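You operate a simulated robot arm through the tools that you are given. There is no shell and no other tool. Be economical: measure what you need, move in short steps, check, and stop when the job is done.

Carry out the task below with a simulated robot arm. There is one attempt and no reset: what you move stays moved.

## Task
Run the batch out till the step display reads 15.
Fine: line speed full and mode on RUN first; one press of the green forward button; mode switch off once the line stands.

Only the result counts: the job must be done as asked and must still hold three seconds after the hand-in. Knocking over, shifting, dropping, spilling or breaking anything else fails it.

## Robot
A 7-joint arm with a three-finger gripper on a trunk, on a base that drives. Base frame: it is fixed to the floor where the robot stands at the start and does not move with it; the origin is under the middle of the robot, x ahead of it, y to its left, z up. Units: m, rad, N and s.
It reaches about 0.957 m from its shoulder. Its first joint turns from -2.897 to 2.897 rad. Places, roughly: black zero button [-2.2, -4.1, 1.1]; blue back button [0.7, 0.2, 1.3]; blue cord button [-1.2, -2.6, 1.6]; blue drive switch [-2.1, -3.9, 1.2]; blue oil valve [-0.7, -3.7, 1.4]; far end stop button [-2.2, -4, 1]; front guide bar [-1.1, -2.7, 1.1]; green forward button [0.6, 0.1, 1.3]; green step button [-1.2, -2.7, 1.6]; green take up wheel [-1, -4.1, 1.2]; grey reset button [-2.2, -4.1, 1.4]; guide bar knob [-1.2, -2.7, 1]; isolator switch [-1.1, -4.2, 1.4]; line mode switch [0.7, 0.1, 1.2]; line speed knob [0.6, 0, 1.2]; load end stop button [0.7, 0.2, 1]. Payload 2.69 kg.
The TCP is the grasp point between the finger pads, 0.029 m short of the fingertips. In the tool frame z runs along the fingers and y along their closing line. The gripper opens to 0.12 m. The gripper's body begins 0.078 m behind the TCP.
Orientation is that of the tool frame in the base frame, as [roll, pitch, yaw] about the fixed x, y, z axes, in that order (R = Rz(yaw) Ry(pitch) Rx(roll)). With the fingers straight down and closing along the base's y, the tool's x points along the base's -x, its y along +y and its z along -z.

## Interface
- The arm moves only by the tool apply_moves. Its argument "motion" is a list of rows, each a list of 7 numbers: the shift along the tool's x, y, z in mm, then the turn, a rotation vector about the tool's x, y, z in rad, then the closure, from 0 (fully open) to 1 (shut). In form: [[tx, ty, tz, wx, wy, wz, hand], ...]. A call has 1 to 8 rows; each row is the pose to reach, as a shift and turn from the pose commanded when the call began, along the tool's axes at that moment. Rows are played at 5 a second. More than 0.05 m and 0.15 rad between two rows, or a gripper value outside its range, and nothing of the call is played. A pose out of reach is approached as far as the arm can. The call stops where the force on the tool passes 40 N (or 10 N more than at its start, if that is more) or the arm is blocked; 0.2 s more then pass. Each finger halts on what it meets, pressing with about 23 N; the grip force reading is that of the motor and also rises with nothing between the fingers. The clock runs only during rows and for 0.2 s after the last one: add rows that repeat a pose to give the fingers time. The reply holds the time, the measured pose of the TCP, the force on the tool along the base axes, the opening and the grip force, in the units named above and with some noise, with the torque about the TCP (base axes, N m) and any sound that the robot's microphone picked up.
- Cameras (640 x 400 px; columns grow to the right, rows downward): "scene" is now at [0.2253, -0.0617, 1.2162]; the picture's right is [-0.67, -0.74, 0.00], its down [-0.10, 0.09, -0.99] and it looks along [0.73, -0.67, -0.13] (base axes); focal length 214 px, centre (320, 200). "wrist" rides on the gripper at [0.063, 0, -0.104] in the tool frame; the picture's right is [0.00, 1.00, 0.00], its down [-0.83, 0.00, -0.56] and it looks along [-0.56, 0.00, 0.83] (tool axes); focal length 275 px, centre (320, 200). There is no depth. A picture from a camera that has moved, and an enlarged one, comes with that camera's place and axes in the base frame and with its lens.
- camera(camera): a new picture of that camera. No time passes.
- raise_lower(by): slides the trunk up (or, below 0, down) by that many m; the arm and the scene camera ride with it, the base frame stays. It gives what a move gives, with no picture.
- drive_base(legs): drives the robot by 1 to 6 legs, each [ahead, left, turn to the left] in m, m and rad, along the robot's own axes; the way and the turn of a leg run together, so that a leg with both is an arc; at most 1.5 m and 3.142 rad a leg. The arm and the cameras ride along, it lands a little off, and it stops where it bumps. It gives what a move gives.
- turn_head(pan, tilt): turns the head with the scene camera to pan (to the left, within 1.501 rad either way) and tilt (down, from -0.506 to 1.204), counted from straight ahead of the robot. It gives what a move gives.
- zoom(camera, box): a new picture of the part [left, top, right, bottom] of that camera's present view, enlarged. No time passes.
- job_done(): hands the job in; it is judged then, once.

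Work in short steps. Places have to be worked out from the pictures, the camera data and where the tool is seen: move nearer, look again, correct. Check each grasp and each placing, and mend what went wrong. You have 120 turns and 82 pictures in all, those below and enlarged ones among them. Open the gripper and draw the arm clear of the work before you hand the job in, unless the task says otherwise; then end with one line.

The tools are called after "Request:" as name(argument=value, ...) on one line, values as JSON. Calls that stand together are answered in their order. apply_moves: Moves the arm, as the interface text tells. Its arguments: {"type":"object","properties":{"motion":{"type":"array","items":{"type":"array","items":{"type":"number"}}}},"required":["motion"]} The other tools are called the same way: raise_lower (by) slides the trunk up or down; drive_base (legs) drives the base; turn_head (pan, tilt) turns the head that bears the scene camera; camera (camera) takes a picture; zoom (camera, box) takes an enlarged picture of a part of a camera's view; job_done () hands the job in.

At the start:

```text
time_s: 0.0
eef_pos: [0.4892, -0.103, 1.0003]
ee_rot: [-3.141, 0.001, 3.141]
contact_force: [0.5, -0.6, 0.3]
torque: [0.02, 0.0, 0.01]
width: 0.1202
finger_force: 0.1
trunk travel left (down, up): [-0.419, 0.194]
robot x, y, heading: [0.0014, 0.0024, -0.005]
head pan, tilt: [-0.74, 0.134]
```

scene: 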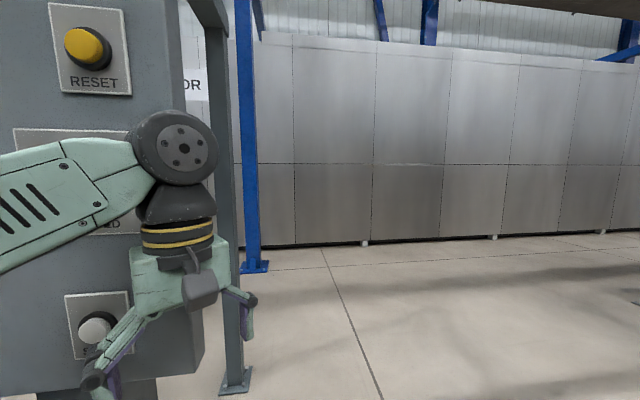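
wrist: 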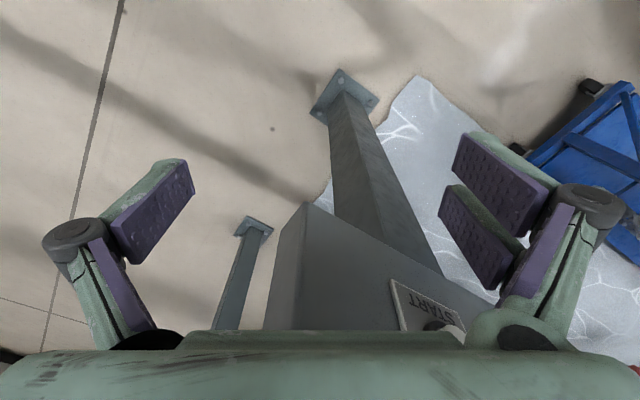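

The control cabinet is ahead and to the left; I turn the head toward the panel to see it.

Request:
turn_head(pan=0.1, tilt=0.1)

Request:
camera(camera="scene")

```text
time_s: 1.2
eef_pos: [0.4889, -0.1018, 0.9996]
ee_rot: [-3.141, 0.0, 3.141]
contact_force: [-0.2, -0.3, 0.0]
torque: [-0.03, -0.01, 0.01]
width: 0.1201
finger_force: 0.0
trunk travel left (down, up): [-0.419, 0.194]
robot x, y, heading: [0.0012, -0.0004, 0.001]
head pan, tilt: [0.099, 0.099]
```

```text
79 pictures are left
camera scene: at [0.2485, 0.0098, 1.2194], right [0.1, -1.0, 0.0], down [-0.1, -0.01, -1.0], along [0.99, 0.1, -0.1], focal length 214 px, centre (320, 200)
```

scene: 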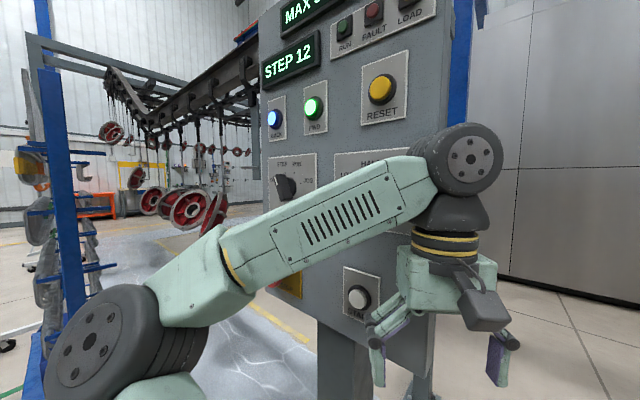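

The display reads STEP 12. I look higher and enlarge the panel to read its labels.

Request:
turn_head(pan=0.1, tilt=-0.3)

Request:
zoom(camera="scene", box=[220, 50, 480, 212])

Request:
zoom(camera="scene", box=[220, 200, 480, 362])

```text
time_s: 2.0
eef_pos: [0.4883, -0.1024, 1.0004]
ee_rot: [-3.141, -0.001, -3.141]
contact_force: [-0.2, 0.1, -0.7]
torque: [0.02, 0.01, -0.03]
width: 0.1201
finger_force: 0.0
trunk travel left (down, up): [-0.419, 0.194]
robot x, y, heading: [0.0019, 0.0003, 0.002]
head pan, tilt: [0.099, -0.3]
```

```text
2.46 times, centred on (350, 131) of scene
camera zoom: at [0.2351, 0.0085, 1.2539], right [0.1, -1.0, 0.0], down [0.29, 0.03, -0.96], along [0.95, 0.09, 0.29], focal length 528 px, centre (246, 370)
```

zoom: 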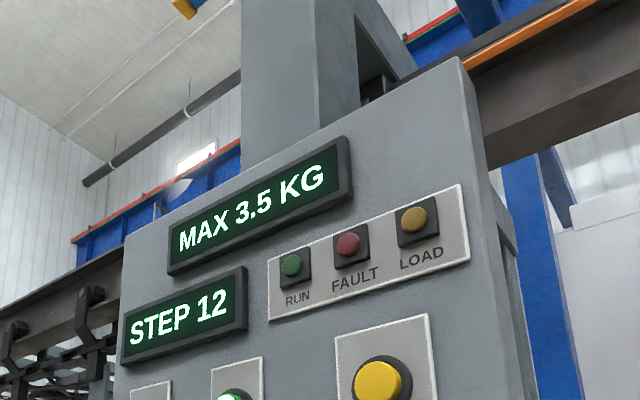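

```text
2.46 times, centred on (350, 281) of scene
camera zoom: at [0.2351, 0.0085, 1.2539], right [0.1, -1.0, 0.0], down [0.29, 0.03, -0.96], along [0.95, 0.09, 0.29], focal length 528 px, centre (246, 1)
```

zoom: 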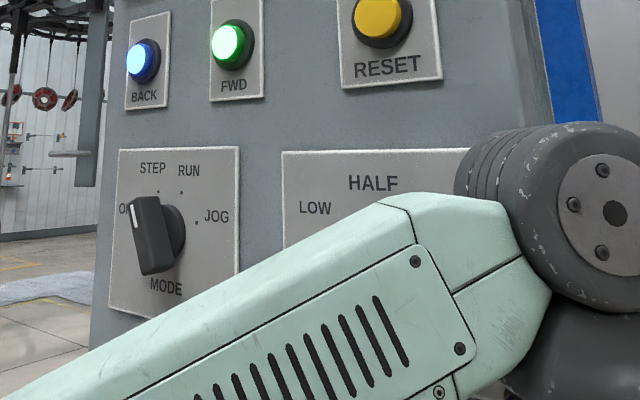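

I need space around the robot before reorienting; I check the left and right surroundings.

Request:
turn_head(pan=1.3, tilt=0.6)

Request:
camera(camera="scene")

Request:
turn_head(pan=-1.3, tilt=0.6)

Request:
camera(camera="scene")

```text
time_s: 3.4
eef_pos: [0.4892, -0.1026, 0.9996]
ee_rot: [-3.141, 0.0, 3.141]
contact_force: [0.3, 0.0, 0.2]
torque: [-0.02, -0.01, 0.0]
width: 0.1199
finger_force: 0.0
trunk travel left (down, up): [-0.419, 0.194]
robot x, y, heading: [0.0002, 0.0011, -0.002]
head pan, tilt: [1.3, 0.6]
```

```text
76 pictures are left
camera scene: at [0.1806, 0.0859, 1.1733], right [0.96, -0.27, 0.0], down [-0.15, -0.54, -0.83], along [0.22, 0.8, -0.56], focal length 214 px, centre (320, 200)
```

scene: 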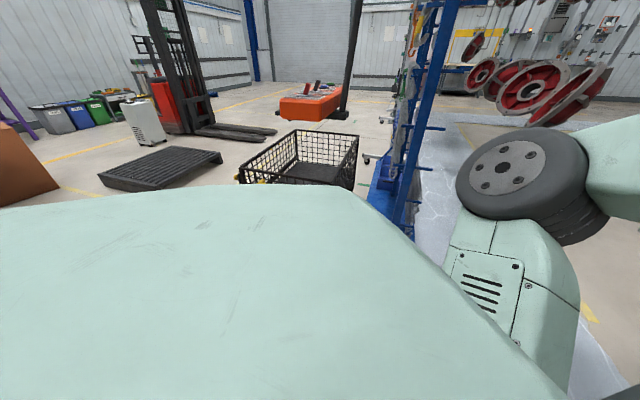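

```text
time_s: 5.8
eef_pos: [0.4893, -0.1023, 1.0009]
ee_rot: [3.142, -0.001, -3.14]
contact_force: [0.6, -1.0, 0.1]
torque: [0.0, 0.03, 0.0]
width: 0.1199
finger_force: 0.0
trunk travel left (down, up): [-0.419, 0.194]
robot x, y, heading: [-0.0012, -0.0003, 0.005]
head pan, tilt: [-1.3, 0.6]
```

```text
75 pictures are left
camera scene: at [0.1806, -0.0845, 1.1732], right [-0.96, -0.27, 0.0], down [-0.15, 0.54, -0.83], along [0.22, -0.8, -0.56], focal length 214 px, centre (320, 200)
```

scene: 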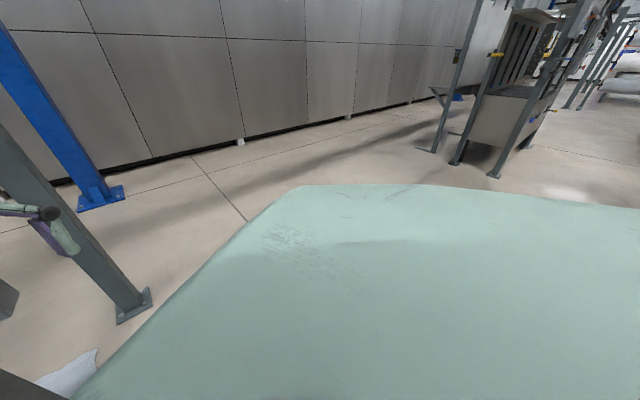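

Space behind looks clear; a rack stands to the left. I back up 0.35 m to gain room to point the gripper horizontally.

Request:
drive_base(legs=[[-0.35, 0, 0]])

Request:
turn_head(pan=0.1, tilt=0.1)

Request:
camera(camera="scene")

```text
time_s: 8.1
eef_pos: [0.1791, -0.1255, 1.0005]
ee_rot: [-3.141, -0.001, 3.132]
contact_force: [0.0, 0.0, 0.0]
torque: [-0.01, -0.05, 0.01]
width: 0.1199
finger_force: 0.0
trunk travel left (down, up): [-0.419, 0.194]
robot x, y, heading: [-0.3108, -0.0246, -0.008]
head pan, tilt: [-1.3, 0.6]
stopped in leg 1: the robot was blocked; the commanded pose is now the measured one
```

```text
time_s: 9.6
eef_pos: [0.18, -0.1262, 1.0004]
ee_rot: [3.141, 0.0, 3.134]
contact_force: [-0.2, 0.2, -0.4]
torque: [-0.01, -0.01, 0.02]
width: 0.1196
finger_force: 0.1
trunk travel left (down, up): [-0.419, 0.194]
robot x, y, heading: [-0.3073, -0.0211, -0.009]
head pan, tilt: [0.099, 0.099]
```

```text
74 pictures are left
camera scene: at [-0.0603, -0.0126, 1.2193], right [0.09, -1.0, 0.0], down [-0.1, -0.01, -0.99], along [0.99, 0.09, -0.1], focal length 214 px, centre (320, 200)
```

scene: 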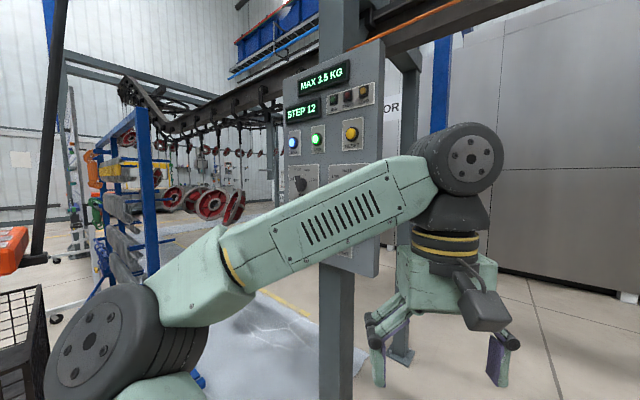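

Something behind blocked at 0.31 m. I ease forward a touch off it, then begin pitching the gripper to horizontal while rising and going forward.

Request:
drive_base(legs=[[0.03, 0, 0]])

Request:
apply_moves(motion=[[-15, 0, -20, 0, -0.14, 0, 0.5], [-30, 0, -40, 0, -0.28, 0, 0.5], [-45, 0, -60, 0, -0.42, 0, 0.5], [-60, 0, -80, 0, -0.56, 0, 0.5], [-75, 0, -100, 0, -0.7, 0, 0.5], [-90, 0, -120, 0, -0.84, 0, 0.5], [-105, 0, -140, 0, -0.98, 0, 0.5], [-120, 0, -160, 0, -1.12, 0, 0.5]])

```text
time_s: 10.4
eef_pos: [0.2093, -0.1278, 1.0003]
ee_rot: [-3.141, -0.002, 3.133]
contact_force: [0.0, -0.1, -0.4]
torque: [-0.02, 0.03, 0.02]
width: 0.1198
finger_force: 0.0
trunk travel left (down, up): [-0.419, 0.194]
robot x, y, heading: [-0.2775, -0.0215, -0.009]
head pan, tilt: [0.099, 0.099]
```

```text
time_s: 12.2
eef_pos: [0.3264, -0.1269, 1.1599]
ee_rot: [3.141, 1.124, 3.134]
contact_force: [-0.4, -0.2, -0.6]
torque: [0.02, -0.01, 0.03]
width: 0.06
finger_force: 0.0
out of reach, approached as far as the arm can: row 2, 3, 4, 5, 6
trunk travel left (down, up): [-0.419, 0.194]
robot x, y, heading: [-0.2826, -0.0215, -0.008]
head pan, tilt: [0.099, 0.099]
```

Now finish the pitch, then look at both views.

Request:
apply_moves(motion=[[0, 30, 0, 0, -0.15, 0, 0.5], [0, 60, 0, 0, -0.3, 0, 0.5], [0, 90, 0, 0, -0.447, 0, 0.5]])

Request:
camera(camera="scene")

Request:
camera(camera="wrist")

```text
time_s: 13.0
eef_pos: [0.3286, -0.0373, 1.1612]
ee_rot: [3.069, 1.57, 3.063]
contact_force: [0.0, 0.2, 0.1]
torque: [0.0, 0.03, 0.02]
width: 0.06
finger_force: 0.1
trunk travel left (down, up): [-0.419, 0.194]
robot x, y, heading: [-0.2772, -0.0215, -0.012]
head pan, tilt: [0.099, 0.099]
```

```text
73 pictures are left
camera scene: at [-0.0309, -0.0129, 1.2194], right [0.09, -1.0, 0.0], down [-0.1, -0.01, -1.0], along [0.99, 0.09, -0.1], focal length 214 px, centre (320, 200)
```

scene: 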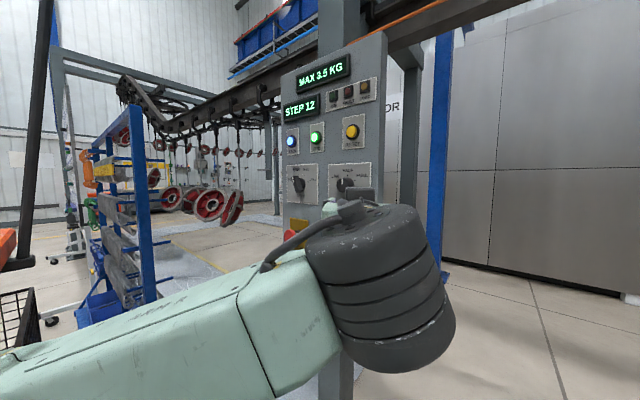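

```text
72 pictures are left
camera wrist: at [0.2252, -0.0364, 1.0982], right [0.01, 1.0, 0.0], down [-0.56, 0.01, 0.83], along [0.83, -0.01, 0.56], focal length 275 px, centre (320, 200)
```

wrist: 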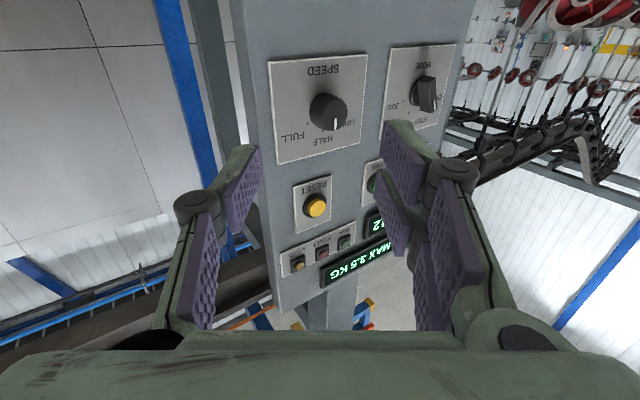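

Both knobs are in the wrist view (upside down). I zoom in on them, and on the panel from the scene camera.

Request:
zoom(camera="wrist", box=[250, 30, 480, 174])

Request:
zoom(camera="scene", box=[270, 50, 400, 212])

```text
2.78 times, centred on (365, 102) of wrist
camera zoom: at [0.2252, -0.0364, 1.0982], right [0.01, 1.0, 0.0], down [-0.56, 0.01, 0.83], along [0.83, -0.01, 0.56], focal length 765 px, centre (195, 472)
```

zoom: 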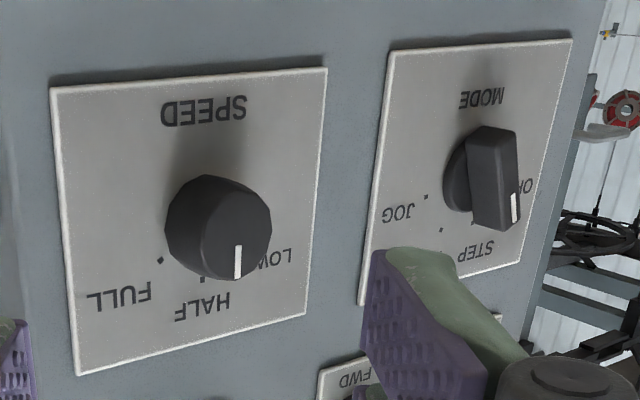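

```text
2.47 times, centred on (335, 131) of scene
camera zoom: at [-0.0309, -0.0129, 1.2194], right [0.09, -1.0, 0.0], down [-0.1, -0.01, -1.0], along [0.99, 0.09, -0.1], focal length 530 px, centre (283, 370)
```

zoom: 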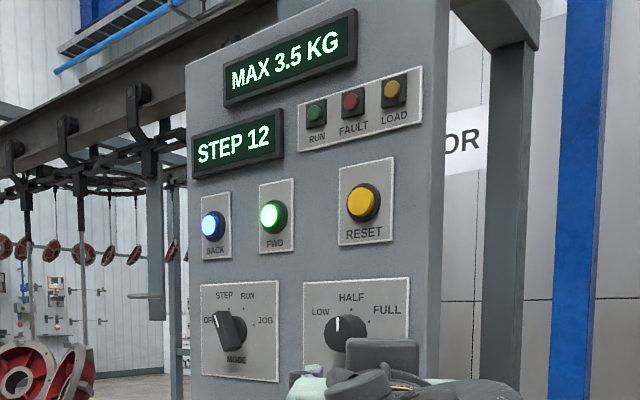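

Triangulating the panel: inward normal about (0.83,-0.56,0). The speed knob is at about (0.585,-0.038,1.201) pointing to HALF, with FULL 60° clockwise. The mode knob is at about (0.686,0.114,1.202) on STEP, with RUN 50° clockwise. I align the tool with the panel and stop 0.16 m off the speed knob.

Request:
apply_moves(motion=[[-10, 22, 30, 0.145, 0, 0, 0.5], [-20, 44, 61, 0.29, 0, 0, 0.5], [-30, 66, 91, 0.435, 0, 0, 0.5], [-40, 89, 122, 0.578, 0, 0, 0.5], [-40, 89, 122, 0.578, 0, 0, 0.5]])

Request:
camera(camera="wrist")

Request:
camera(camera="scene")

```text
time_s: 14.2
eef_pos: [0.452, 0.0495, 1.2011]
ee_rot: [-2.177, 1.568, -2.765]
contact_force: [0.1, 0.4, -0.4]
torque: [0.0, 0.0, 0.0]
width: 0.06
finger_force: 0.1
trunk travel left (down, up): [-0.419, 0.194]
robot x, y, heading: [-0.2724, -0.0208, -0.006]
head pan, tilt: [0.099, 0.099]
```

```text
69 pictures are left
camera wrist: at [0.3664, 0.1071, 1.1383], right [0.55, 0.83, -0.01], down [-0.46, 0.31, 0.83], along [0.69, -0.46, 0.55], focal length 275 px, centre (320, 200)
```

wrist: 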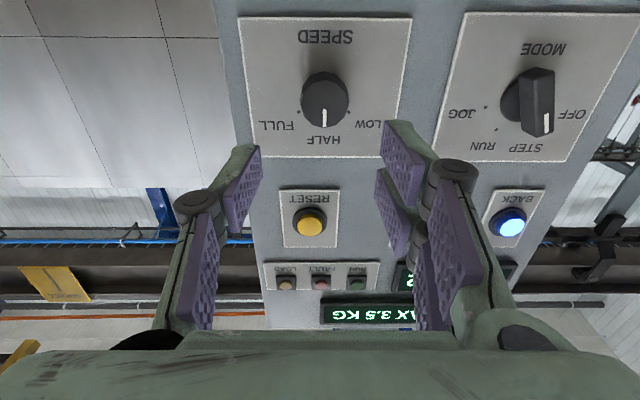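

```text
68 pictures are left
camera scene: at [-0.0307, -0.0127, 1.2193], right [0.09, -1.0, 0.0], down [-0.1, -0.01, -0.99], along [0.99, 0.09, -0.1], focal length 214 px, centre (320, 200)
```

scene: 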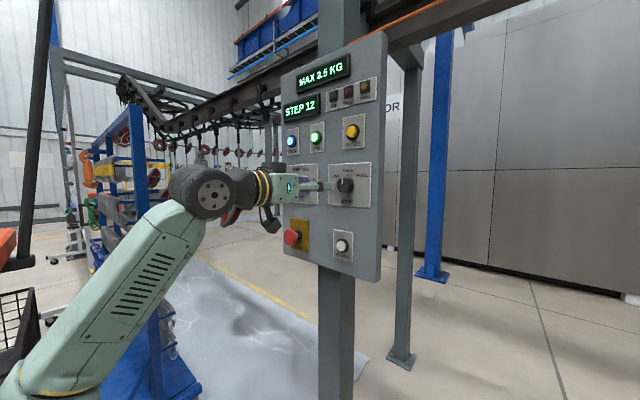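

Aligned well with the panel. I zoom in on both knobs for exact offsets and pointer angles.

Request:
zoom(camera="wrist", box=[230, 5, 430, 165])

Request:
zoom(camera="wrist", box=[430, 5, 630, 165])

```text
2.50 times, centred on (330, 85) of wrist
camera zoom: at [0.3664, 0.1071, 1.1383], right [0.55, 0.83, -0.01], down [-0.46, 0.31, 0.83], along [0.69, -0.46, 0.55], focal length 688 px, centre (295, 488)
```

zoom: 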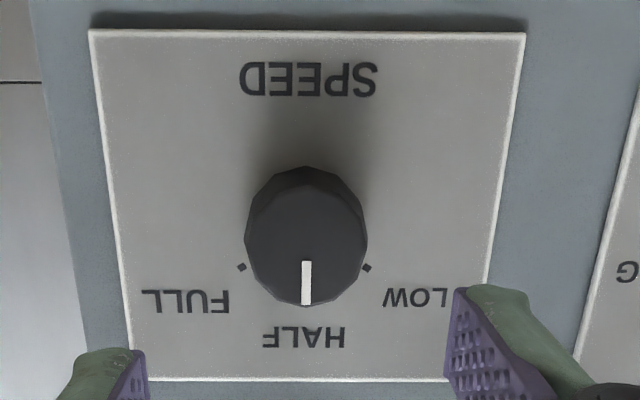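

```text
2.50 times, centred on (530, 85) of wrist
camera zoom: at [0.3664, 0.1071, 1.1383], right [0.55, 0.83, -0.01], down [-0.46, 0.31, 0.83], along [0.69, -0.46, 0.55], focal length 688 px, centre (-205, 488)
```

zoom: 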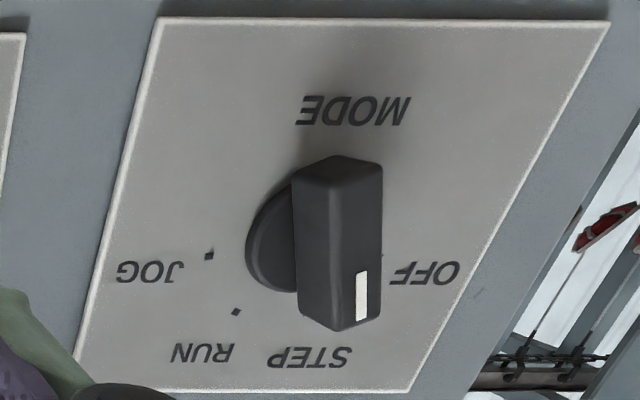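

Speed is on HALF, centred about 4 mm to tool +y. I move in with the fingers straddling the knob, TCP 42 mm off the panel, then close.

Request:
apply_moves(motion=[[0, 4, 40, 0, 0, 0, 0.45], [0, 4, 80, 0, 0, 0, 0.45], [0, 4, 105, 0, 0, 0, 0.45], [0, 4, 118, 0, 0, 0, 0.45], [0, 4, 118, 0, 0, 0, 0.45]])

Request:
camera(camera="wrist")

```text
time_s: 15.4
eef_pos: [0.5549, -0.0104, 1.2005]
ee_rot: [-2.437, 1.567, -3.026]
contact_force: [0.3, -0.6, -0.6]
torque: [-0.02, -0.01, -0.02]
width: 0.066
finger_force: 0.1
trunk travel left (down, up): [-0.419, 0.194]
robot x, y, heading: [-0.2796, -0.0225, -0.008]
head pan, tilt: [0.099, 0.099]
```

```text
65 pictures are left
camera wrist: at [0.4684, 0.0472, 1.1371], right [0.55, 0.83, -0.01], down [-0.46, 0.31, 0.83], along [0.7, -0.46, 0.55], focal length 275 px, centre (320, 200)
```

wrist: 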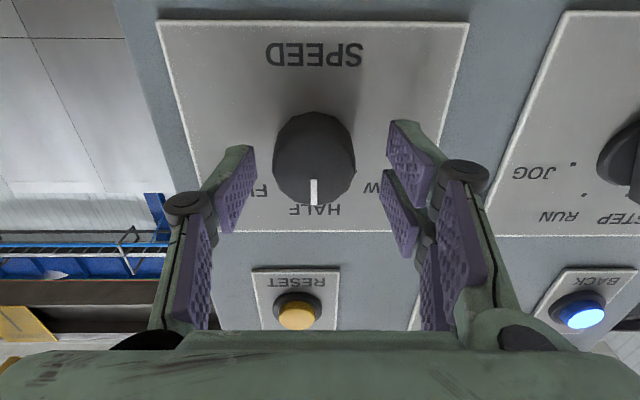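

Good depth. I close on the knob.

Request:
apply_moves(motion=[[0, -2, 0, 0, 0, 0, 0.6], [0, -2, 0, 0, 0, 0, 0.9], [0, -2, 0, 0, 0, 0, 0.9], [0, -2, 0, 0, 0, 0, 0.9]])

```text
time_s: 16.4
eef_pos: [0.5514, -0.0135, 1.2006]
ee_rot: [-2.59, 1.569, 3.106]
contact_force: [-4.0, -2.7, -2.5]
torque: [-0.07, -0.13, -0.09]
width: 0.0426
finger_force: 39.7
trunk travel left (down, up): [-0.419, 0.194]
robot x, y, heading: [-0.2757, -0.0211, -0.007]
head pan, tilt: [0.099, 0.099]
```

Gripped at 43 mm. I turn clockwise 60° about tool z.

Request:
apply_moves(motion=[[0, 0, 0, 0, 0, 0.14, 0.9], [0, 0, 0, 0, 0, 0.28, 0.9], [0, 0, 0, 0, 0, 0.42, 0.9], [0, 0, 0, 0, 0, 0.56, 0.9], [0, 0, 0, 0, 0, 0.7, 0.9], [0, 0, 0, 0, 0, 0.84, 0.9], [0, 0, 0, 0, 0, 0.96, 0.9], [0, 0, 0, 0, 0, 1.07, 0.9]])

Request:
camera(camera="wrist")

```text
time_s: 17.3
eef_pos: [0.5563, -0.0159, 1.1926]
ee_rot: [1.036, 1.438, 0.488]
contact_force: [-16.4, 4.7, -0.8]
torque: [-0.49, -0.84, -1.42]
width: 0.0433
finger_force: 44.7
out of reach, approached as far as the arm can: row 1, 2, 3, 4
trunk travel left (down, up): [-0.419, 0.194]
robot x, y, heading: [-0.284, -0.0211, -0.006]
head pan, tilt: [0.099, 0.099]
stopped in row 4: the force on the tool passed its limit at 81 N (the readings are from after the stop); the commanded pose is now the measured one
```

```text
64 pictures are left
camera wrist: at [0.4763, 0.0424, 1.1233], right [0.51, 0.85, 0.11], down [-0.57, 0.24, 0.79], along [0.64, -0.47, 0.61], focal length 275 px, centre (320, 200)
```

wrist: 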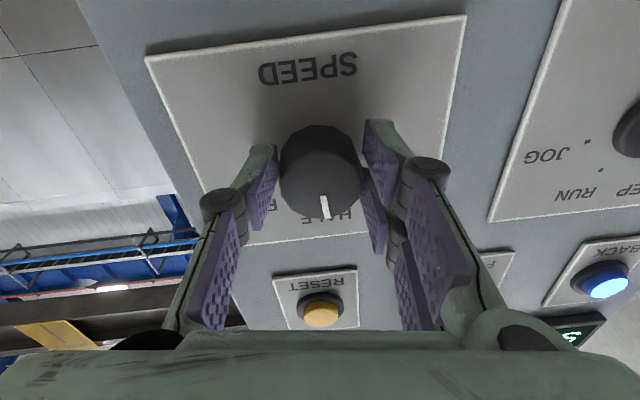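

The wrist is at its limit in that direction. I release, back out, and test turning counter-clockwise in free space so I can regrip and turn back.

Request:
apply_moves(motion=[[0, 0, 0, 0, 0, 0, 0.4], [0, 0, 0, 0, 0, 0, 0.4], [0, 0, -20, 0, 0, 0, 0.4], [0, 0, -60, 0, 0, 0, 0.4], [0, 0, -90, 0, 0, 0, 0.4]])

Request:
camera(camera="wrist")

```text
time_s: 18.5
eef_pos: [0.4833, 0.0309, 1.1825]
ee_rot: [1.083, 1.442, 0.538]
contact_force: [-0.4, 0.6, -0.1]
torque: [0.0, -0.02, -0.01]
width: 0.0719
finger_force: 0.1
trunk travel left (down, up): [-0.419, 0.194]
robot x, y, heading: [-0.2817, -0.0232, -0.001]
head pan, tilt: [0.099, 0.099]
```

```text
63 pictures are left
camera wrist: at [0.4015, 0.0885, 1.1138], right [0.51, 0.85, 0.11], down [-0.56, 0.24, 0.79], along [0.65, -0.47, 0.6], focal length 275 px, centre (320, 200)
```

wrist: 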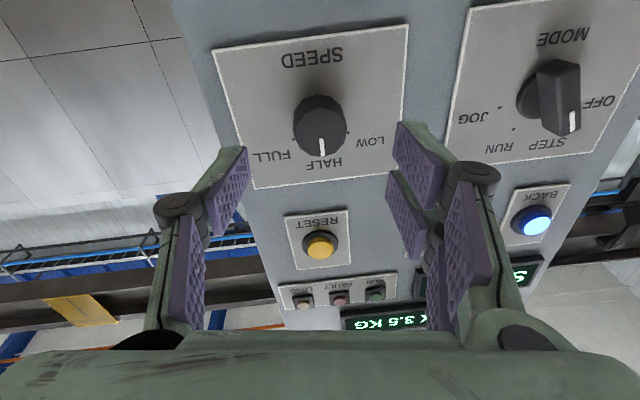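

I restore the neutral alignment on the knob's axis, then roll counter-clockwise 60° in free space.

Request:
apply_moves(motion=[[-18, 3, 4, 0.042, 0.052, -0.11, 0.4], [-18, 3, 4, 0.042, 0.052, -0.11, 0.4]])

Request:
apply_moves(motion=[[0, 0, 0, 0, 0, -0.14, 0.4], [0, 0, 0, 0, 0, -0.28, 0.4], [0, 0, 0, 0, 0, -0.42, 0.4], [0, 0, 0, 0, 0, -0.56, 0.4], [0, 0, 0, 0, 0, -0.7, 0.4], [0, 0, 0, 0, 0, -0.84, 0.4], [0, 0, 0, 0, 0, -0.98, 0.4], [0, 0, 0, 0, 0, -1.1, 0.4]])

Request:
camera(camera="wrist")

```text
time_s: 19.1
eef_pos: [0.485, 0.0308, 1.2014]
ee_rot: [0.575, 1.564, -0.012]
contact_force: [-1.2, 0.2, -0.8]
torque: [0.0, 0.03, -0.03]
width: 0.0721
finger_force: 0.1
trunk travel left (down, up): [-0.419, 0.194]
robot x, y, heading: [-0.2824, -0.0187, -0.007]
head pan, tilt: [0.099, 0.099]
```

```text
time_s: 20.9
eef_pos: [0.4868, 0.0285, 1.202]
ee_rot: [-1.565, 0.474, -2.155]
contact_force: [0.1, -0.8, 0.4]
torque: [0.03, -0.01, -0.04]
width: 0.0718
finger_force: 0.0
trunk travel left (down, up): [-0.419, 0.194]
robot x, y, heading: [-0.2766, -0.0235, -0.007]
head pan, tilt: [0.099, 0.099]
```

```text
62 pictures are left
camera wrist: at [0.3702, 0.0406, 1.1729], right [0.25, 0.37, -0.89], down [-0.05, 0.93, 0.37], along [0.97, -0.05, 0.26], focal length 275 px, centre (320, 200)
```

wrist: 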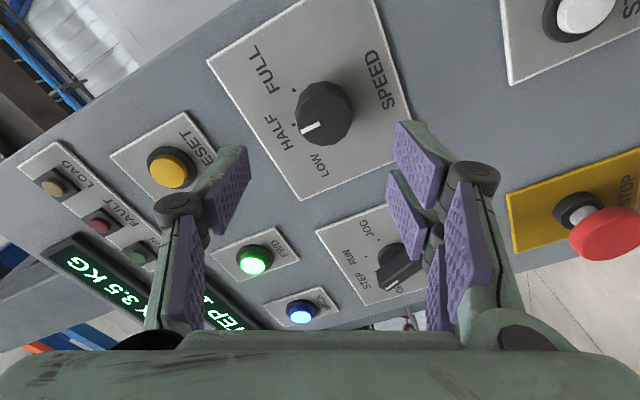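

The free rotation works. I advance to the knob in this rolled pose and close.

Request:
apply_moves(motion=[[0, 2, 40, 0, 0, 0, 0.42], [0, 2, 70, 0, 0, 0, 0.45], [0, 2, 79, 0, 0, 0, 0.45], [0, 2, 79, 0, 0, 0, 0.7], [0, 2, 79, 0, 0, 0, 0.9], [0, 2, 79, 0, 0, 0, 0.9], [0, 2, 79, 0, 0, 0, 0.9]])

Request:
camera(camera="wrist")

```text
time_s: 22.5
eef_pos: [0.554, -0.0126, 1.2003]
ee_rot: [-1.564, 0.477, -2.156]
contact_force: [-0.7, 0.5, -4.4]
torque: [0.09, 0.14, 0.18]
width: 0.0426
finger_force: 39.4
trunk travel left (down, up): [-0.419, 0.194]
robot x, y, heading: [-0.2799, -0.0188, -0.008]
head pan, tilt: [0.099, 0.099]
```

```text
61 pictures are left
camera wrist: at [0.4364, -0.0011, 1.1717], right [0.25, 0.38, -0.89], down [-0.05, 0.93, 0.37], along [0.97, -0.05, 0.26], focal length 275 px, centre (320, 200)
```

wrist: 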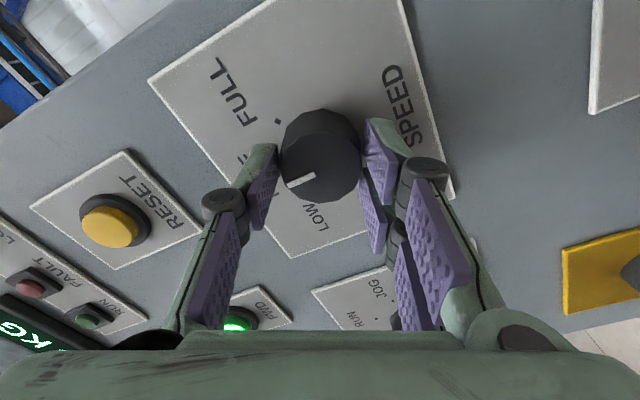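

Gripped. I turn clockwise 60°.

Request:
apply_moves(motion=[[0, 0, 0, 0, 0, 0.14, 0.9], [0, 0, 0, 0, 0, 0.28, 0.9], [0, 0, 0, 0, 0, 0.42, 0.9], [0, 0, 0, 0, 0, 0.56, 0.9], [0, 0, 0, 0, 0, 0.7, 0.9], [0, 0, 0, 0, 0, 0.84, 0.9], [0, 0, 0, 0, 0, 0.96, 0.9], [0, 0, 0, 0, 0, 1.06, 0.9]])

Request:
camera(camera="wrist")

```text
time_s: 24.3
eef_pos: [0.5529, -0.0144, 1.1995]
ee_rot: [-1.419, 1.536, -2.009]
contact_force: [-4.3, 0.7, -4.8]
torque: [-0.75, 0.37, -0.09]
width: 0.0425
finger_force: 45.3
trunk travel left (down, up): [-0.419, 0.194]
robot x, y, heading: [-0.2788, -0.0199, -0.01]
head pan, tilt: [0.099, 0.099]
```

```text
60 pictures are left
camera wrist: at [0.4657, 0.0424, 1.1371], right [0.55, 0.83, -0.04], down [-0.45, 0.34, 0.83], along [0.7, -0.44, 0.56], focal length 275 px, centre (320, 200)
```

wrist: 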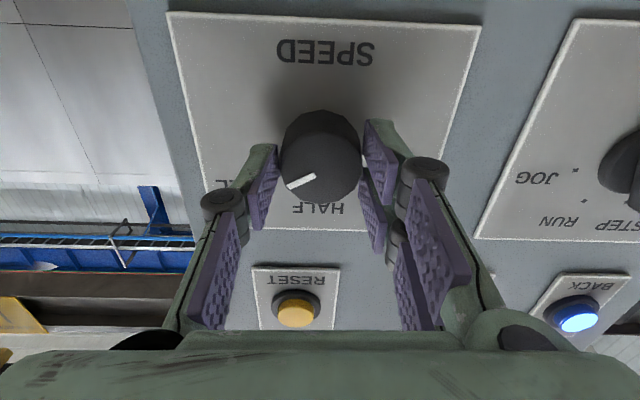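

The knob turned with the grip and now points to FULL. I release, back off and check.

Request:
apply_moves(motion=[[0, 0, 0, 0, 0, 0, 0.4], [0, 0, 0, 0, 0, 0, 0.4], [0, 0, -20, 0, 0, 0, 0.4], [0, 0, -60, 0, 0, 0, 0.4], [0, 0, -100, 0, 0, 0, 0.4]])

Request:
camera(camera="wrist")

```text
time_s: 25.5
eef_pos: [0.4692, 0.042, 1.2004]
ee_rot: [-1.406, 1.536, -1.992]
contact_force: [0.2, -0.5, -0.3]
torque: [-0.01, 0.01, 0.03]
width: 0.0722
finger_force: 0.2
trunk travel left (down, up): [-0.419, 0.194]
robot x, y, heading: [-0.2777, -0.0176, -0.006]
head pan, tilt: [0.099, 0.099]
```

```text
59 pictures are left
camera wrist: at [0.383, 0.0982, 1.1362], right [0.55, 0.83, -0.04], down [-0.45, 0.34, 0.83], along [0.7, -0.44, 0.56], focal length 275 px, centre (320, 200)
```

wrist: 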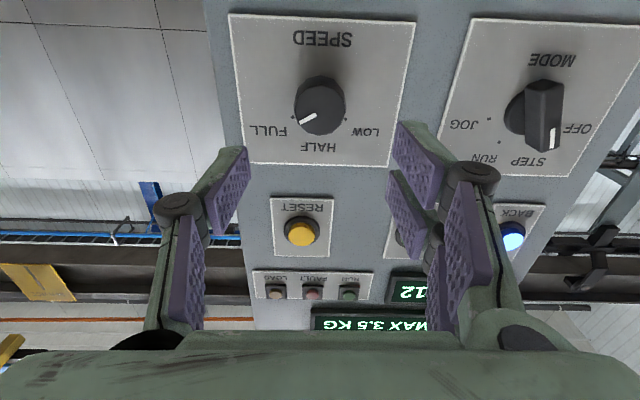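

Speed is at FULL. The wrist can't roll further clockwise, so I'll roll it the long way, counter-clockwise by about π, to grip the mode bar flipped with room to turn. First I shift over to the mode knob while starting to roll.

Request:
apply_moves(motion=[[-1, 23, -3, 0, 0, -0.14, 0.4], [-2, 46, -6, 0, 0, -0.28, 0.4], [-3, 69, -9, 0, 0, -0.42, 0.4], [-4, 92, -12, 0, 0, -0.56, 0.4], [-5, 115, -15, 0, 0, -0.7, 0.4], [-6, 138, -18, 0, 0, -0.84, 0.4], [-7, 161, -20, 0, 0, -0.98, 0.4], [-7, 182, -20, 0, 0, -1.12, 0.4]])

Request:
apply_moves(motion=[[0, 0, 0, 0, 0, -0.14, 0.4], [0, 0, 0, 0, 0, -0.28, 0.4], [0, 0, 0, 0, 0, -0.42, 0.4], [0, 0, 0, 0, 0, -0.56, 0.4], [0, 0, 0, 0, 0, -0.7, 0.4], [0, 0, 0, 0, 0, -0.84, 0.4], [0, 0, 0, 0, 0, -0.98, 0.4], [0, 0, 0, 0, 0, -1.12, 0.4]])

Request:
apply_moves(motion=[[0, 0, 0, 0, 0, -0.14, 0.4], [0, 0, 0, 0, 0, -0.28, 0.4], [0, 0, 0, 0, 0, -0.42, 0.4], [0, 0, 0, 0, 0, -0.56, 0.4], [0, 0, 0, 0, 0, -0.7, 0.4], [0, 0, 0, 0, 0, -0.84, 0.4], [0, 0, 0, 0, 0, -0.98, 0.4], [0, 0, 0, 0, 0, -1.12, 0.4]])

Request:
camera(camera="wrist")

```text
time_s: 27.3
eef_pos: [0.554, 0.2039, 1.201]
ee_rot: [-1.566, 0.414, -2.154]
contact_force: [0.2, -1.4, 0.3]
torque: [-0.02, -0.02, -0.03]
width: 0.0721
finger_force: 0.2
trunk travel left (down, up): [-0.419, 0.194]
robot x, y, heading: [-0.2811, -0.0202, -0.003]
head pan, tilt: [0.099, 0.099]
```

```text
time_s: 29.1
eef_pos: [0.5539, 0.2046, 1.2008]
ee_rot: [-1.563, -0.705, -2.161]
contact_force: [0.5, -0.7, 0.3]
torque: [-0.02, -0.02, 0.01]
width: 0.072
finger_force: 0.1
trunk travel left (down, up): [-0.419, 0.194]
robot x, y, heading: [-0.2863, -0.0227, -0.008]
head pan, tilt: [0.099, 0.099]
```

```text
time_s: 30.9
eef_pos: [0.5544, 0.2053, 1.2004]
ee_rot: [1.55, -1.314, 1.007]
contact_force: [-0.2, -0.8, -0.7]
torque: [0.01, 0.02, -0.01]
width: 0.072
finger_force: 0.0
trunk travel left (down, up): [-0.419, 0.194]
robot x, y, heading: [-0.2794, -0.0247, -0.007]
head pan, tilt: [0.099, 0.099]
```

```text
58 pictures are left
camera wrist: at [0.4772, 0.2768, 1.2609], right [-0.54, -0.8, 0.26], down [-0.58, 0.13, -0.81], along [0.62, -0.58, -0.53], focal length 275 px, centre (320, 200)
```

wrist: 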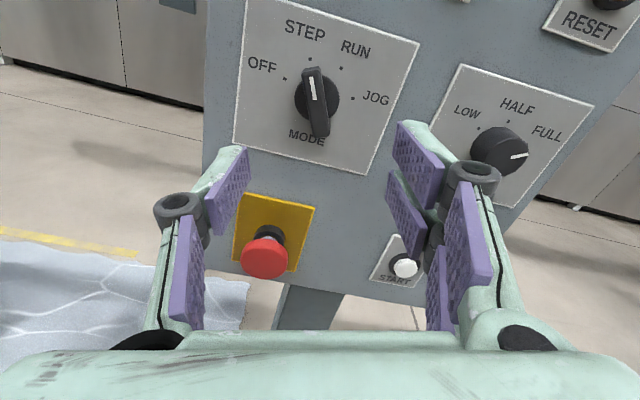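

Now an upright view: the mode pointer is on STEP. I roll a further -0.18 rad to match the bar and check the alignment.

Request:
apply_moves(motion=[[0, 0, 10, 0, 0, -0.1, 0.45], [0, 0, 20, 0, 0, -0.18, 0.5], [0, 0, 20, 0, 0, -0.18, 0.5]])

Request:
camera(camera="wrist")

Request:
zoom(camera="wrist", box=[240, 20, 400, 148])

```text
time_s: 31.7
eef_pos: [0.5696, 0.1931, 1.2019]
ee_rot: [1.556, -1.136, 0.996]
contact_force: [0.5, -0.3, 1.6]
torque: [0.03, 0.01, 0.0]
width: 0.06
finger_force: 0.0
trunk travel left (down, up): [-0.419, 0.194]
robot x, y, heading: [-0.2806, -0.0196, -0.01]
head pan, tilt: [0.099, 0.099]
```

```text
57 pictures are left
camera wrist: at [0.4993, 0.2742, 1.257], right [-0.5, -0.75, 0.43], down [-0.66, 0.01, -0.76], along [0.56, -0.66, -0.5], focal length 275 px, centre (320, 200)
```

wrist: 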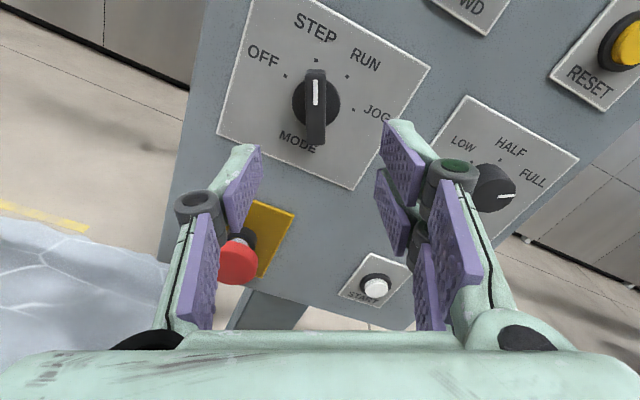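

```text
3.12 times, centred on (320, 84) of wrist
camera zoom: at [0.4993, 0.2742, 1.257], right [-0.5, -0.75, 0.43], down [-0.66, 0.01, -0.76], along [0.56, -0.66, -0.5], focal length 860 px, centre (320, 562)
```

zoom: 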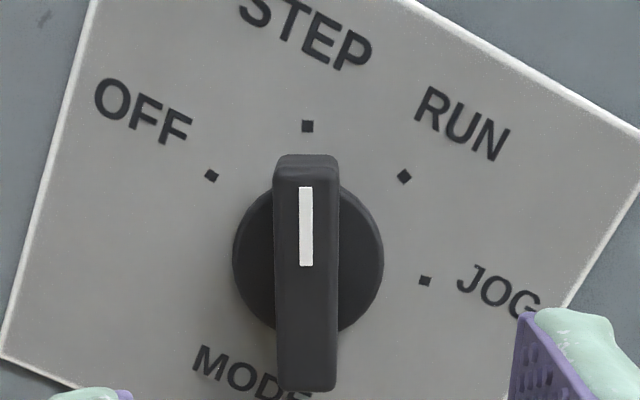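

The bar is vertical in view, about 3 mm toward tool −y. I advance with the fingers straddling the bar, then look before closing.

Request:
apply_moves(motion=[[3, -3, 30, 0, 0, 0, 0.5], [3, -3, 60, 0, 0, 0, 0.5], [3, -3, 80, 0, 0, 0, 0.5], [3, -3, 94, 0, 0, 0, 0.5], [3, -3, 94, 0, 0, 0, 0.5]])

Request:
camera(camera="wrist")

```text
time_s: 32.9
eef_pos: [0.6523, 0.1448, 1.2036]
ee_rot: [1.559, -1.138, 0.998]
contact_force: [0.2, -0.6, -0.2]
torque: [-0.02, 0.01, -0.01]
width: 0.0601
finger_force: 0.0
trunk travel left (down, up): [-0.419, 0.194]
robot x, y, heading: [-0.281, -0.0229, -0.005]
head pan, tilt: [0.099, 0.099]
```

```text
55 pictures are left
camera wrist: at [0.5806, 0.2247, 1.2599], right [-0.5, -0.75, 0.42], down [-0.65, 0.01, -0.76], along [0.56, -0.66, -0.5], focal length 275 px, centre (320, 200)
```

wrist: 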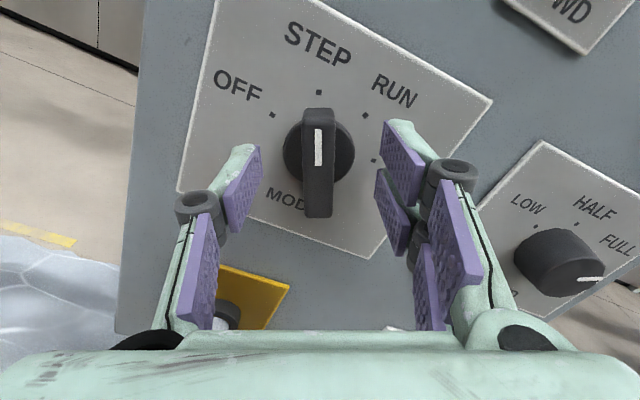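

Centred. I close on the bar.

Request:
apply_moves(motion=[[0, 0, 0, 0, 0, 0, 0.7], [0, 0, 0, 0, 0, 0, 0.95], [0, 0, 0, 0, 0, 0, 0.95], [0, 0, 0, 0, 0, 0, 0.95], [0, 0, 0, 0, 0, 0, 0.95]])

Request:
camera(camera="wrist")

```text
time_s: 34.1
eef_pos: [0.6512, 0.1446, 1.2023]
ee_rot: [1.557, -1.135, 0.997]
contact_force: [2.9, 0.7, -0.9]
torque: [-0.18, -0.28, 0.24]
width: 0.0162
finger_force: 36.7
trunk travel left (down, up): [-0.419, 0.194]
robot x, y, heading: [-0.2827, -0.0217, -0.007]
head pan, tilt: [0.099, 0.099]
```

```text
54 pictures are left
camera wrist: at [0.5808, 0.2253, 1.2594], right [-0.5, -0.75, 0.42], down [-0.65, 0.01, -0.76], along [0.56, -0.66, -0.5], focal length 275 px, centre (320, 200)
```

wrist: 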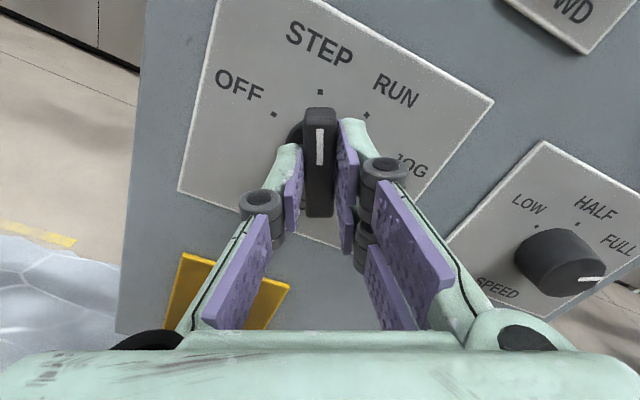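

Gripped. I turn clockwise 50° to RUN.

Request:
apply_moves(motion=[[0, 0, 0, 0, 0, 0.13, 0.95], [0, 0, 0, 0, 0, 0.26, 0.95], [0, 0, 0, 0, 0, 0.39, 0.95], [0, 0, 0, 0, 0, 0.52, 0.95], [0, 0, 0, 0, 0, 0.65, 0.95], [0, 0, 0, 0, 0, 0.77, 0.95], [0, 0, 0, 0, 0, 0.87, 0.95], [0, 0, 0, 0, 0, 0.87, 0.95]])

Request:
camera(camera="wrist")

```text
time_s: 35.9
eef_pos: [0.6509, 0.1428, 1.2034]
ee_rot: [-1.564, -1.131, -2.17]
contact_force: [-19.4, -10.8, -12.7]
torque: [-0.48, -0.58, -1.07]
width: 0.016
finger_force: 41.3
trunk travel left (down, up): [-0.419, 0.194]
robot x, y, heading: [-0.2793, -0.0233, -0.007]
head pan, tilt: [0.099, 0.099]
```

```text
53 pictures are left
camera wrist: at [0.55, 0.179, 1.2598], right [-0.5, -0.75, -0.42], down [-0.26, 0.6, -0.76], along [0.82, -0.27, -0.5], focal length 275 px, centre (320, 200)
```

wrist: 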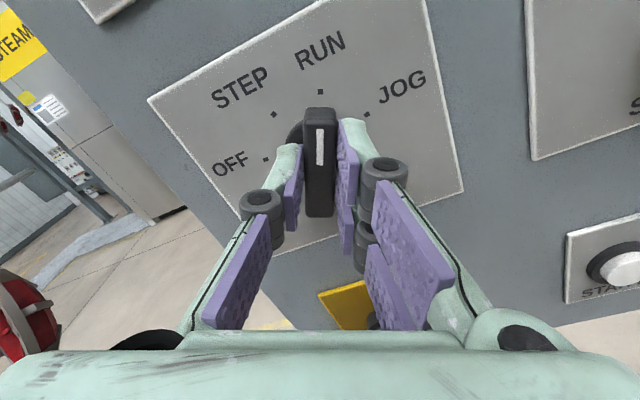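

Mode is on RUN. I release, back off, then roll upright and move in front of the FWD button (estimated cap at (0.627,0.061,1.341)).

Request:
apply_moves(motion=[[0, 0, 0, 0, 0, 0, 0.5], [0, 0, 0, 0, 0, 0, 0.5], [0, 0, -20, 0, 0, 0, 0.5], [0, 0, -60, 0, 0, 0, 0.5], [0, 0, -100, 0, 0, 0, 0.5]])

Request:
apply_moves(motion=[[40, 4, 0, 0, 0, -0.11, 0.7], [80, 8, 0, 0, 0, -0.22, 0.9], [120, 12, 0, 0, 0, -0.33, 1], [160, 16, 0, 0, 0, -0.436, 1], [160, 16, 0, 0, 0, -0.436, 1]])

Request:
camera(camera="wrist")

Request:
camera(camera="scene")

```text
time_s: 37.1
eef_pos: [0.5686, 0.2022, 1.2022]
ee_rot: [-1.559, -1.134, -2.17]
contact_force: [-0.5, -0.3, 0.1]
torque: [0.01, -0.01, -0.01]
width: 0.06
finger_force: 0.2
trunk travel left (down, up): [-0.419, 0.194]
robot x, y, heading: [-0.2806, -0.0203, -0.005]
head pan, tilt: [0.099, 0.099]
```

```text
time_s: 38.3
eef_pos: [0.5232, 0.1319, 1.3402]
ee_rot: [0.124, -1.565, 2.432]
contact_force: [-0.4, 0.4, -0.4]
torque: [-0.04, 0.01, 0.05]
width: 0.0
finger_force: 20.0
trunk travel left (down, up): [-0.419, 0.194]
robot x, y, heading: [-0.2779, -0.0246, -0.009]
head pan, tilt: [0.099, 0.099]
```

```text
52 pictures are left
camera wrist: at [0.436, 0.1904, 1.4034], right [-0.55, -0.83, 0.01], down [-0.46, 0.3, -0.83], along [0.69, -0.46, -0.55], focal length 275 px, centre (320, 200)
```

wrist: 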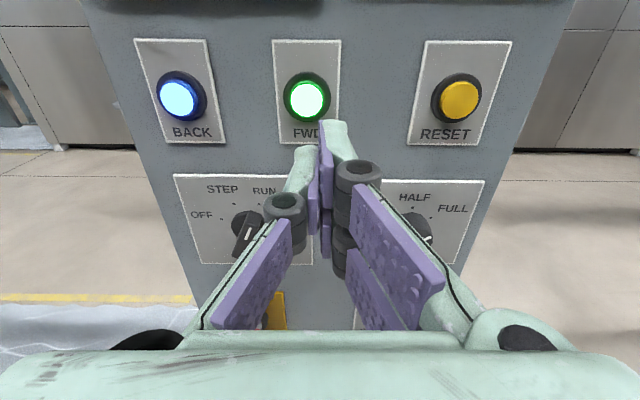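

```text
51 pictures are left
camera scene: at [-0.0308, -0.0128, 1.2194], right [0.09, -1.0, 0.0], down [-0.1, -0.01, -1.0], along [0.99, 0.09, -0.1], focal length 214 px, centre (320, 200)
```

scene: 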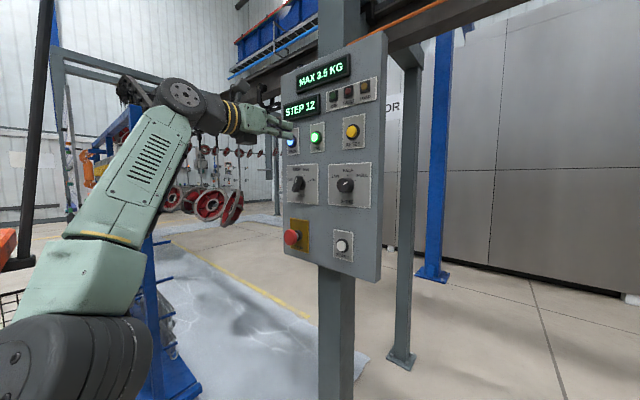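

I verify knob states by zooming, from both cameras, before pressing.

Request:
zoom(camera="wrist", box=[170, 160, 490, 290])

Request:
zoom(camera="scene", box=[270, 50, 400, 212])

```text
2.00 times, centred on (330, 225) of wrist
camera zoom: at [0.436, 0.1904, 1.4034], right [-0.55, -0.83, 0.01], down [-0.46, 0.3, -0.83], along [0.69, -0.46, -0.55], focal length 551 px, centre (300, 150)
```

zoom: 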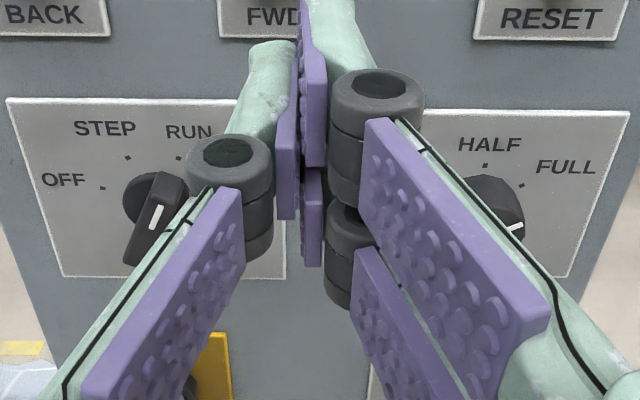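

```text
2.47 times, centred on (335, 131) of scene
camera zoom: at [-0.0308, -0.0128, 1.2194], right [0.09, -1.0, 0.0], down [-0.1, -0.01, -1.0], along [0.99, 0.09, -0.1], focal length 530 px, centre (283, 370)
```

zoom: 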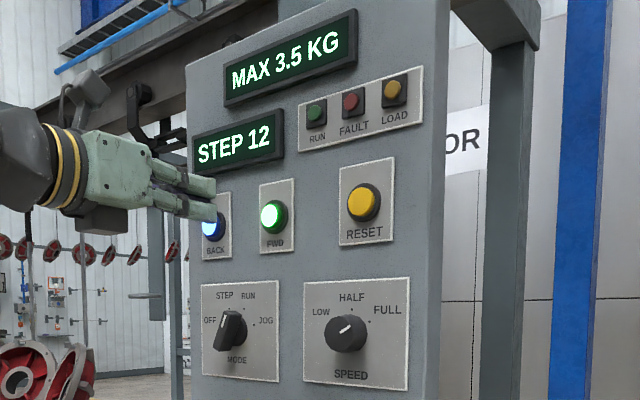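

Mode RUN, speed FULL confirmed. The FWD cap sits about 7 mm above and 10 mm toward tool −y of my axis. I approach to about 1 cm short of it.

Request:
apply_moves(motion=[[7, -10, 30, 0, 0, 0, 1], [7, -10, 60, 0, 0, 0, 1], [7, -10, 80, 0, 0, 0, 1], [7, -10, 80, 0, 0, 0, 1]])

Request:
camera(camera="wrist")

Request:
zoom(camera="scene", box=[270, 50, 400, 212])

```text
time_s: 39.3
eef_pos: [0.5941, 0.0956, 1.3475]
ee_rot: [0.062, -1.567, 2.493]
contact_force: [0.2, -1.0, 0.1]
torque: [-0.03, 0.03, 0.03]
width: 0.0
finger_force: 23.0
trunk travel left (down, up): [-0.419, 0.194]
robot x, y, heading: [-0.2808, -0.0213, -0.007]
head pan, tilt: [0.099, 0.099]
```

```text
48 pictures are left
camera wrist: at [0.5081, 0.1538, 1.4094], right [-0.55, -0.83, 0.0], down [-0.46, 0.3, -0.83], along [0.69, -0.46, -0.55], focal length 275 px, centre (320, 200)
```

wrist: 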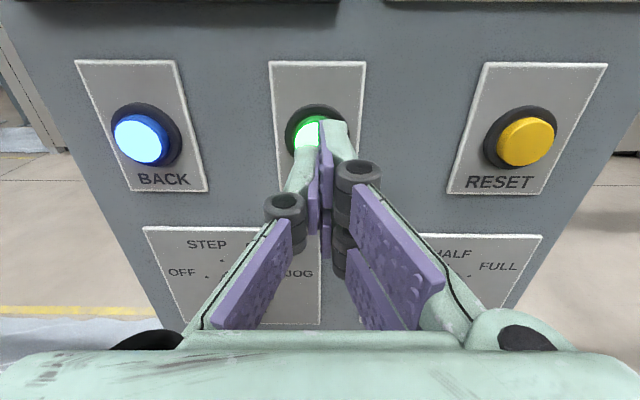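

```text
2.47 times, centred on (335, 131) of scene
camera zoom: at [-0.0308, -0.0128, 1.2193], right [0.09, -1.0, 0.0], down [-0.1, -0.01, -1.0], along [0.99, 0.09, -0.1], focal length 530 px, centre (283, 370)
```

zoom: 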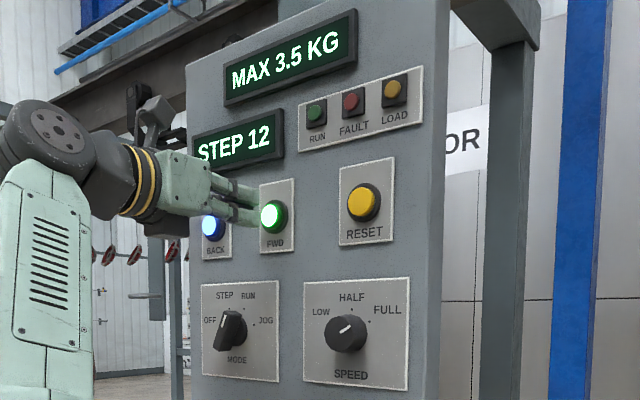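

I press forward in small steps.

Request:
apply_moves(motion=[[0, -2, 5, 0, 0, 0, 1], [0, -2, 10, 0, 0, 0, 1], [0, -2, 14, 0, 0, 0, 1], [0, -2, 17, 0, 0, 0, 1]])

```text
time_s: 40.3
eef_pos: [0.6056, 0.0862, 1.343]
ee_rot: [-0.084, -1.562, 2.641]
contact_force: [-1.1, 0.7, -0.3]
torque: [0.0, -0.04, 0.0]
width: 0.0
finger_force: 23.1
out of reach, approached as far as the arm can: row 2, 3, 4
trunk travel left (down, up): [-0.419, 0.194]
robot x, y, heading: [-0.2789, -0.0221, -0.004]
head pan, tilt: [0.099, 0.099]
```

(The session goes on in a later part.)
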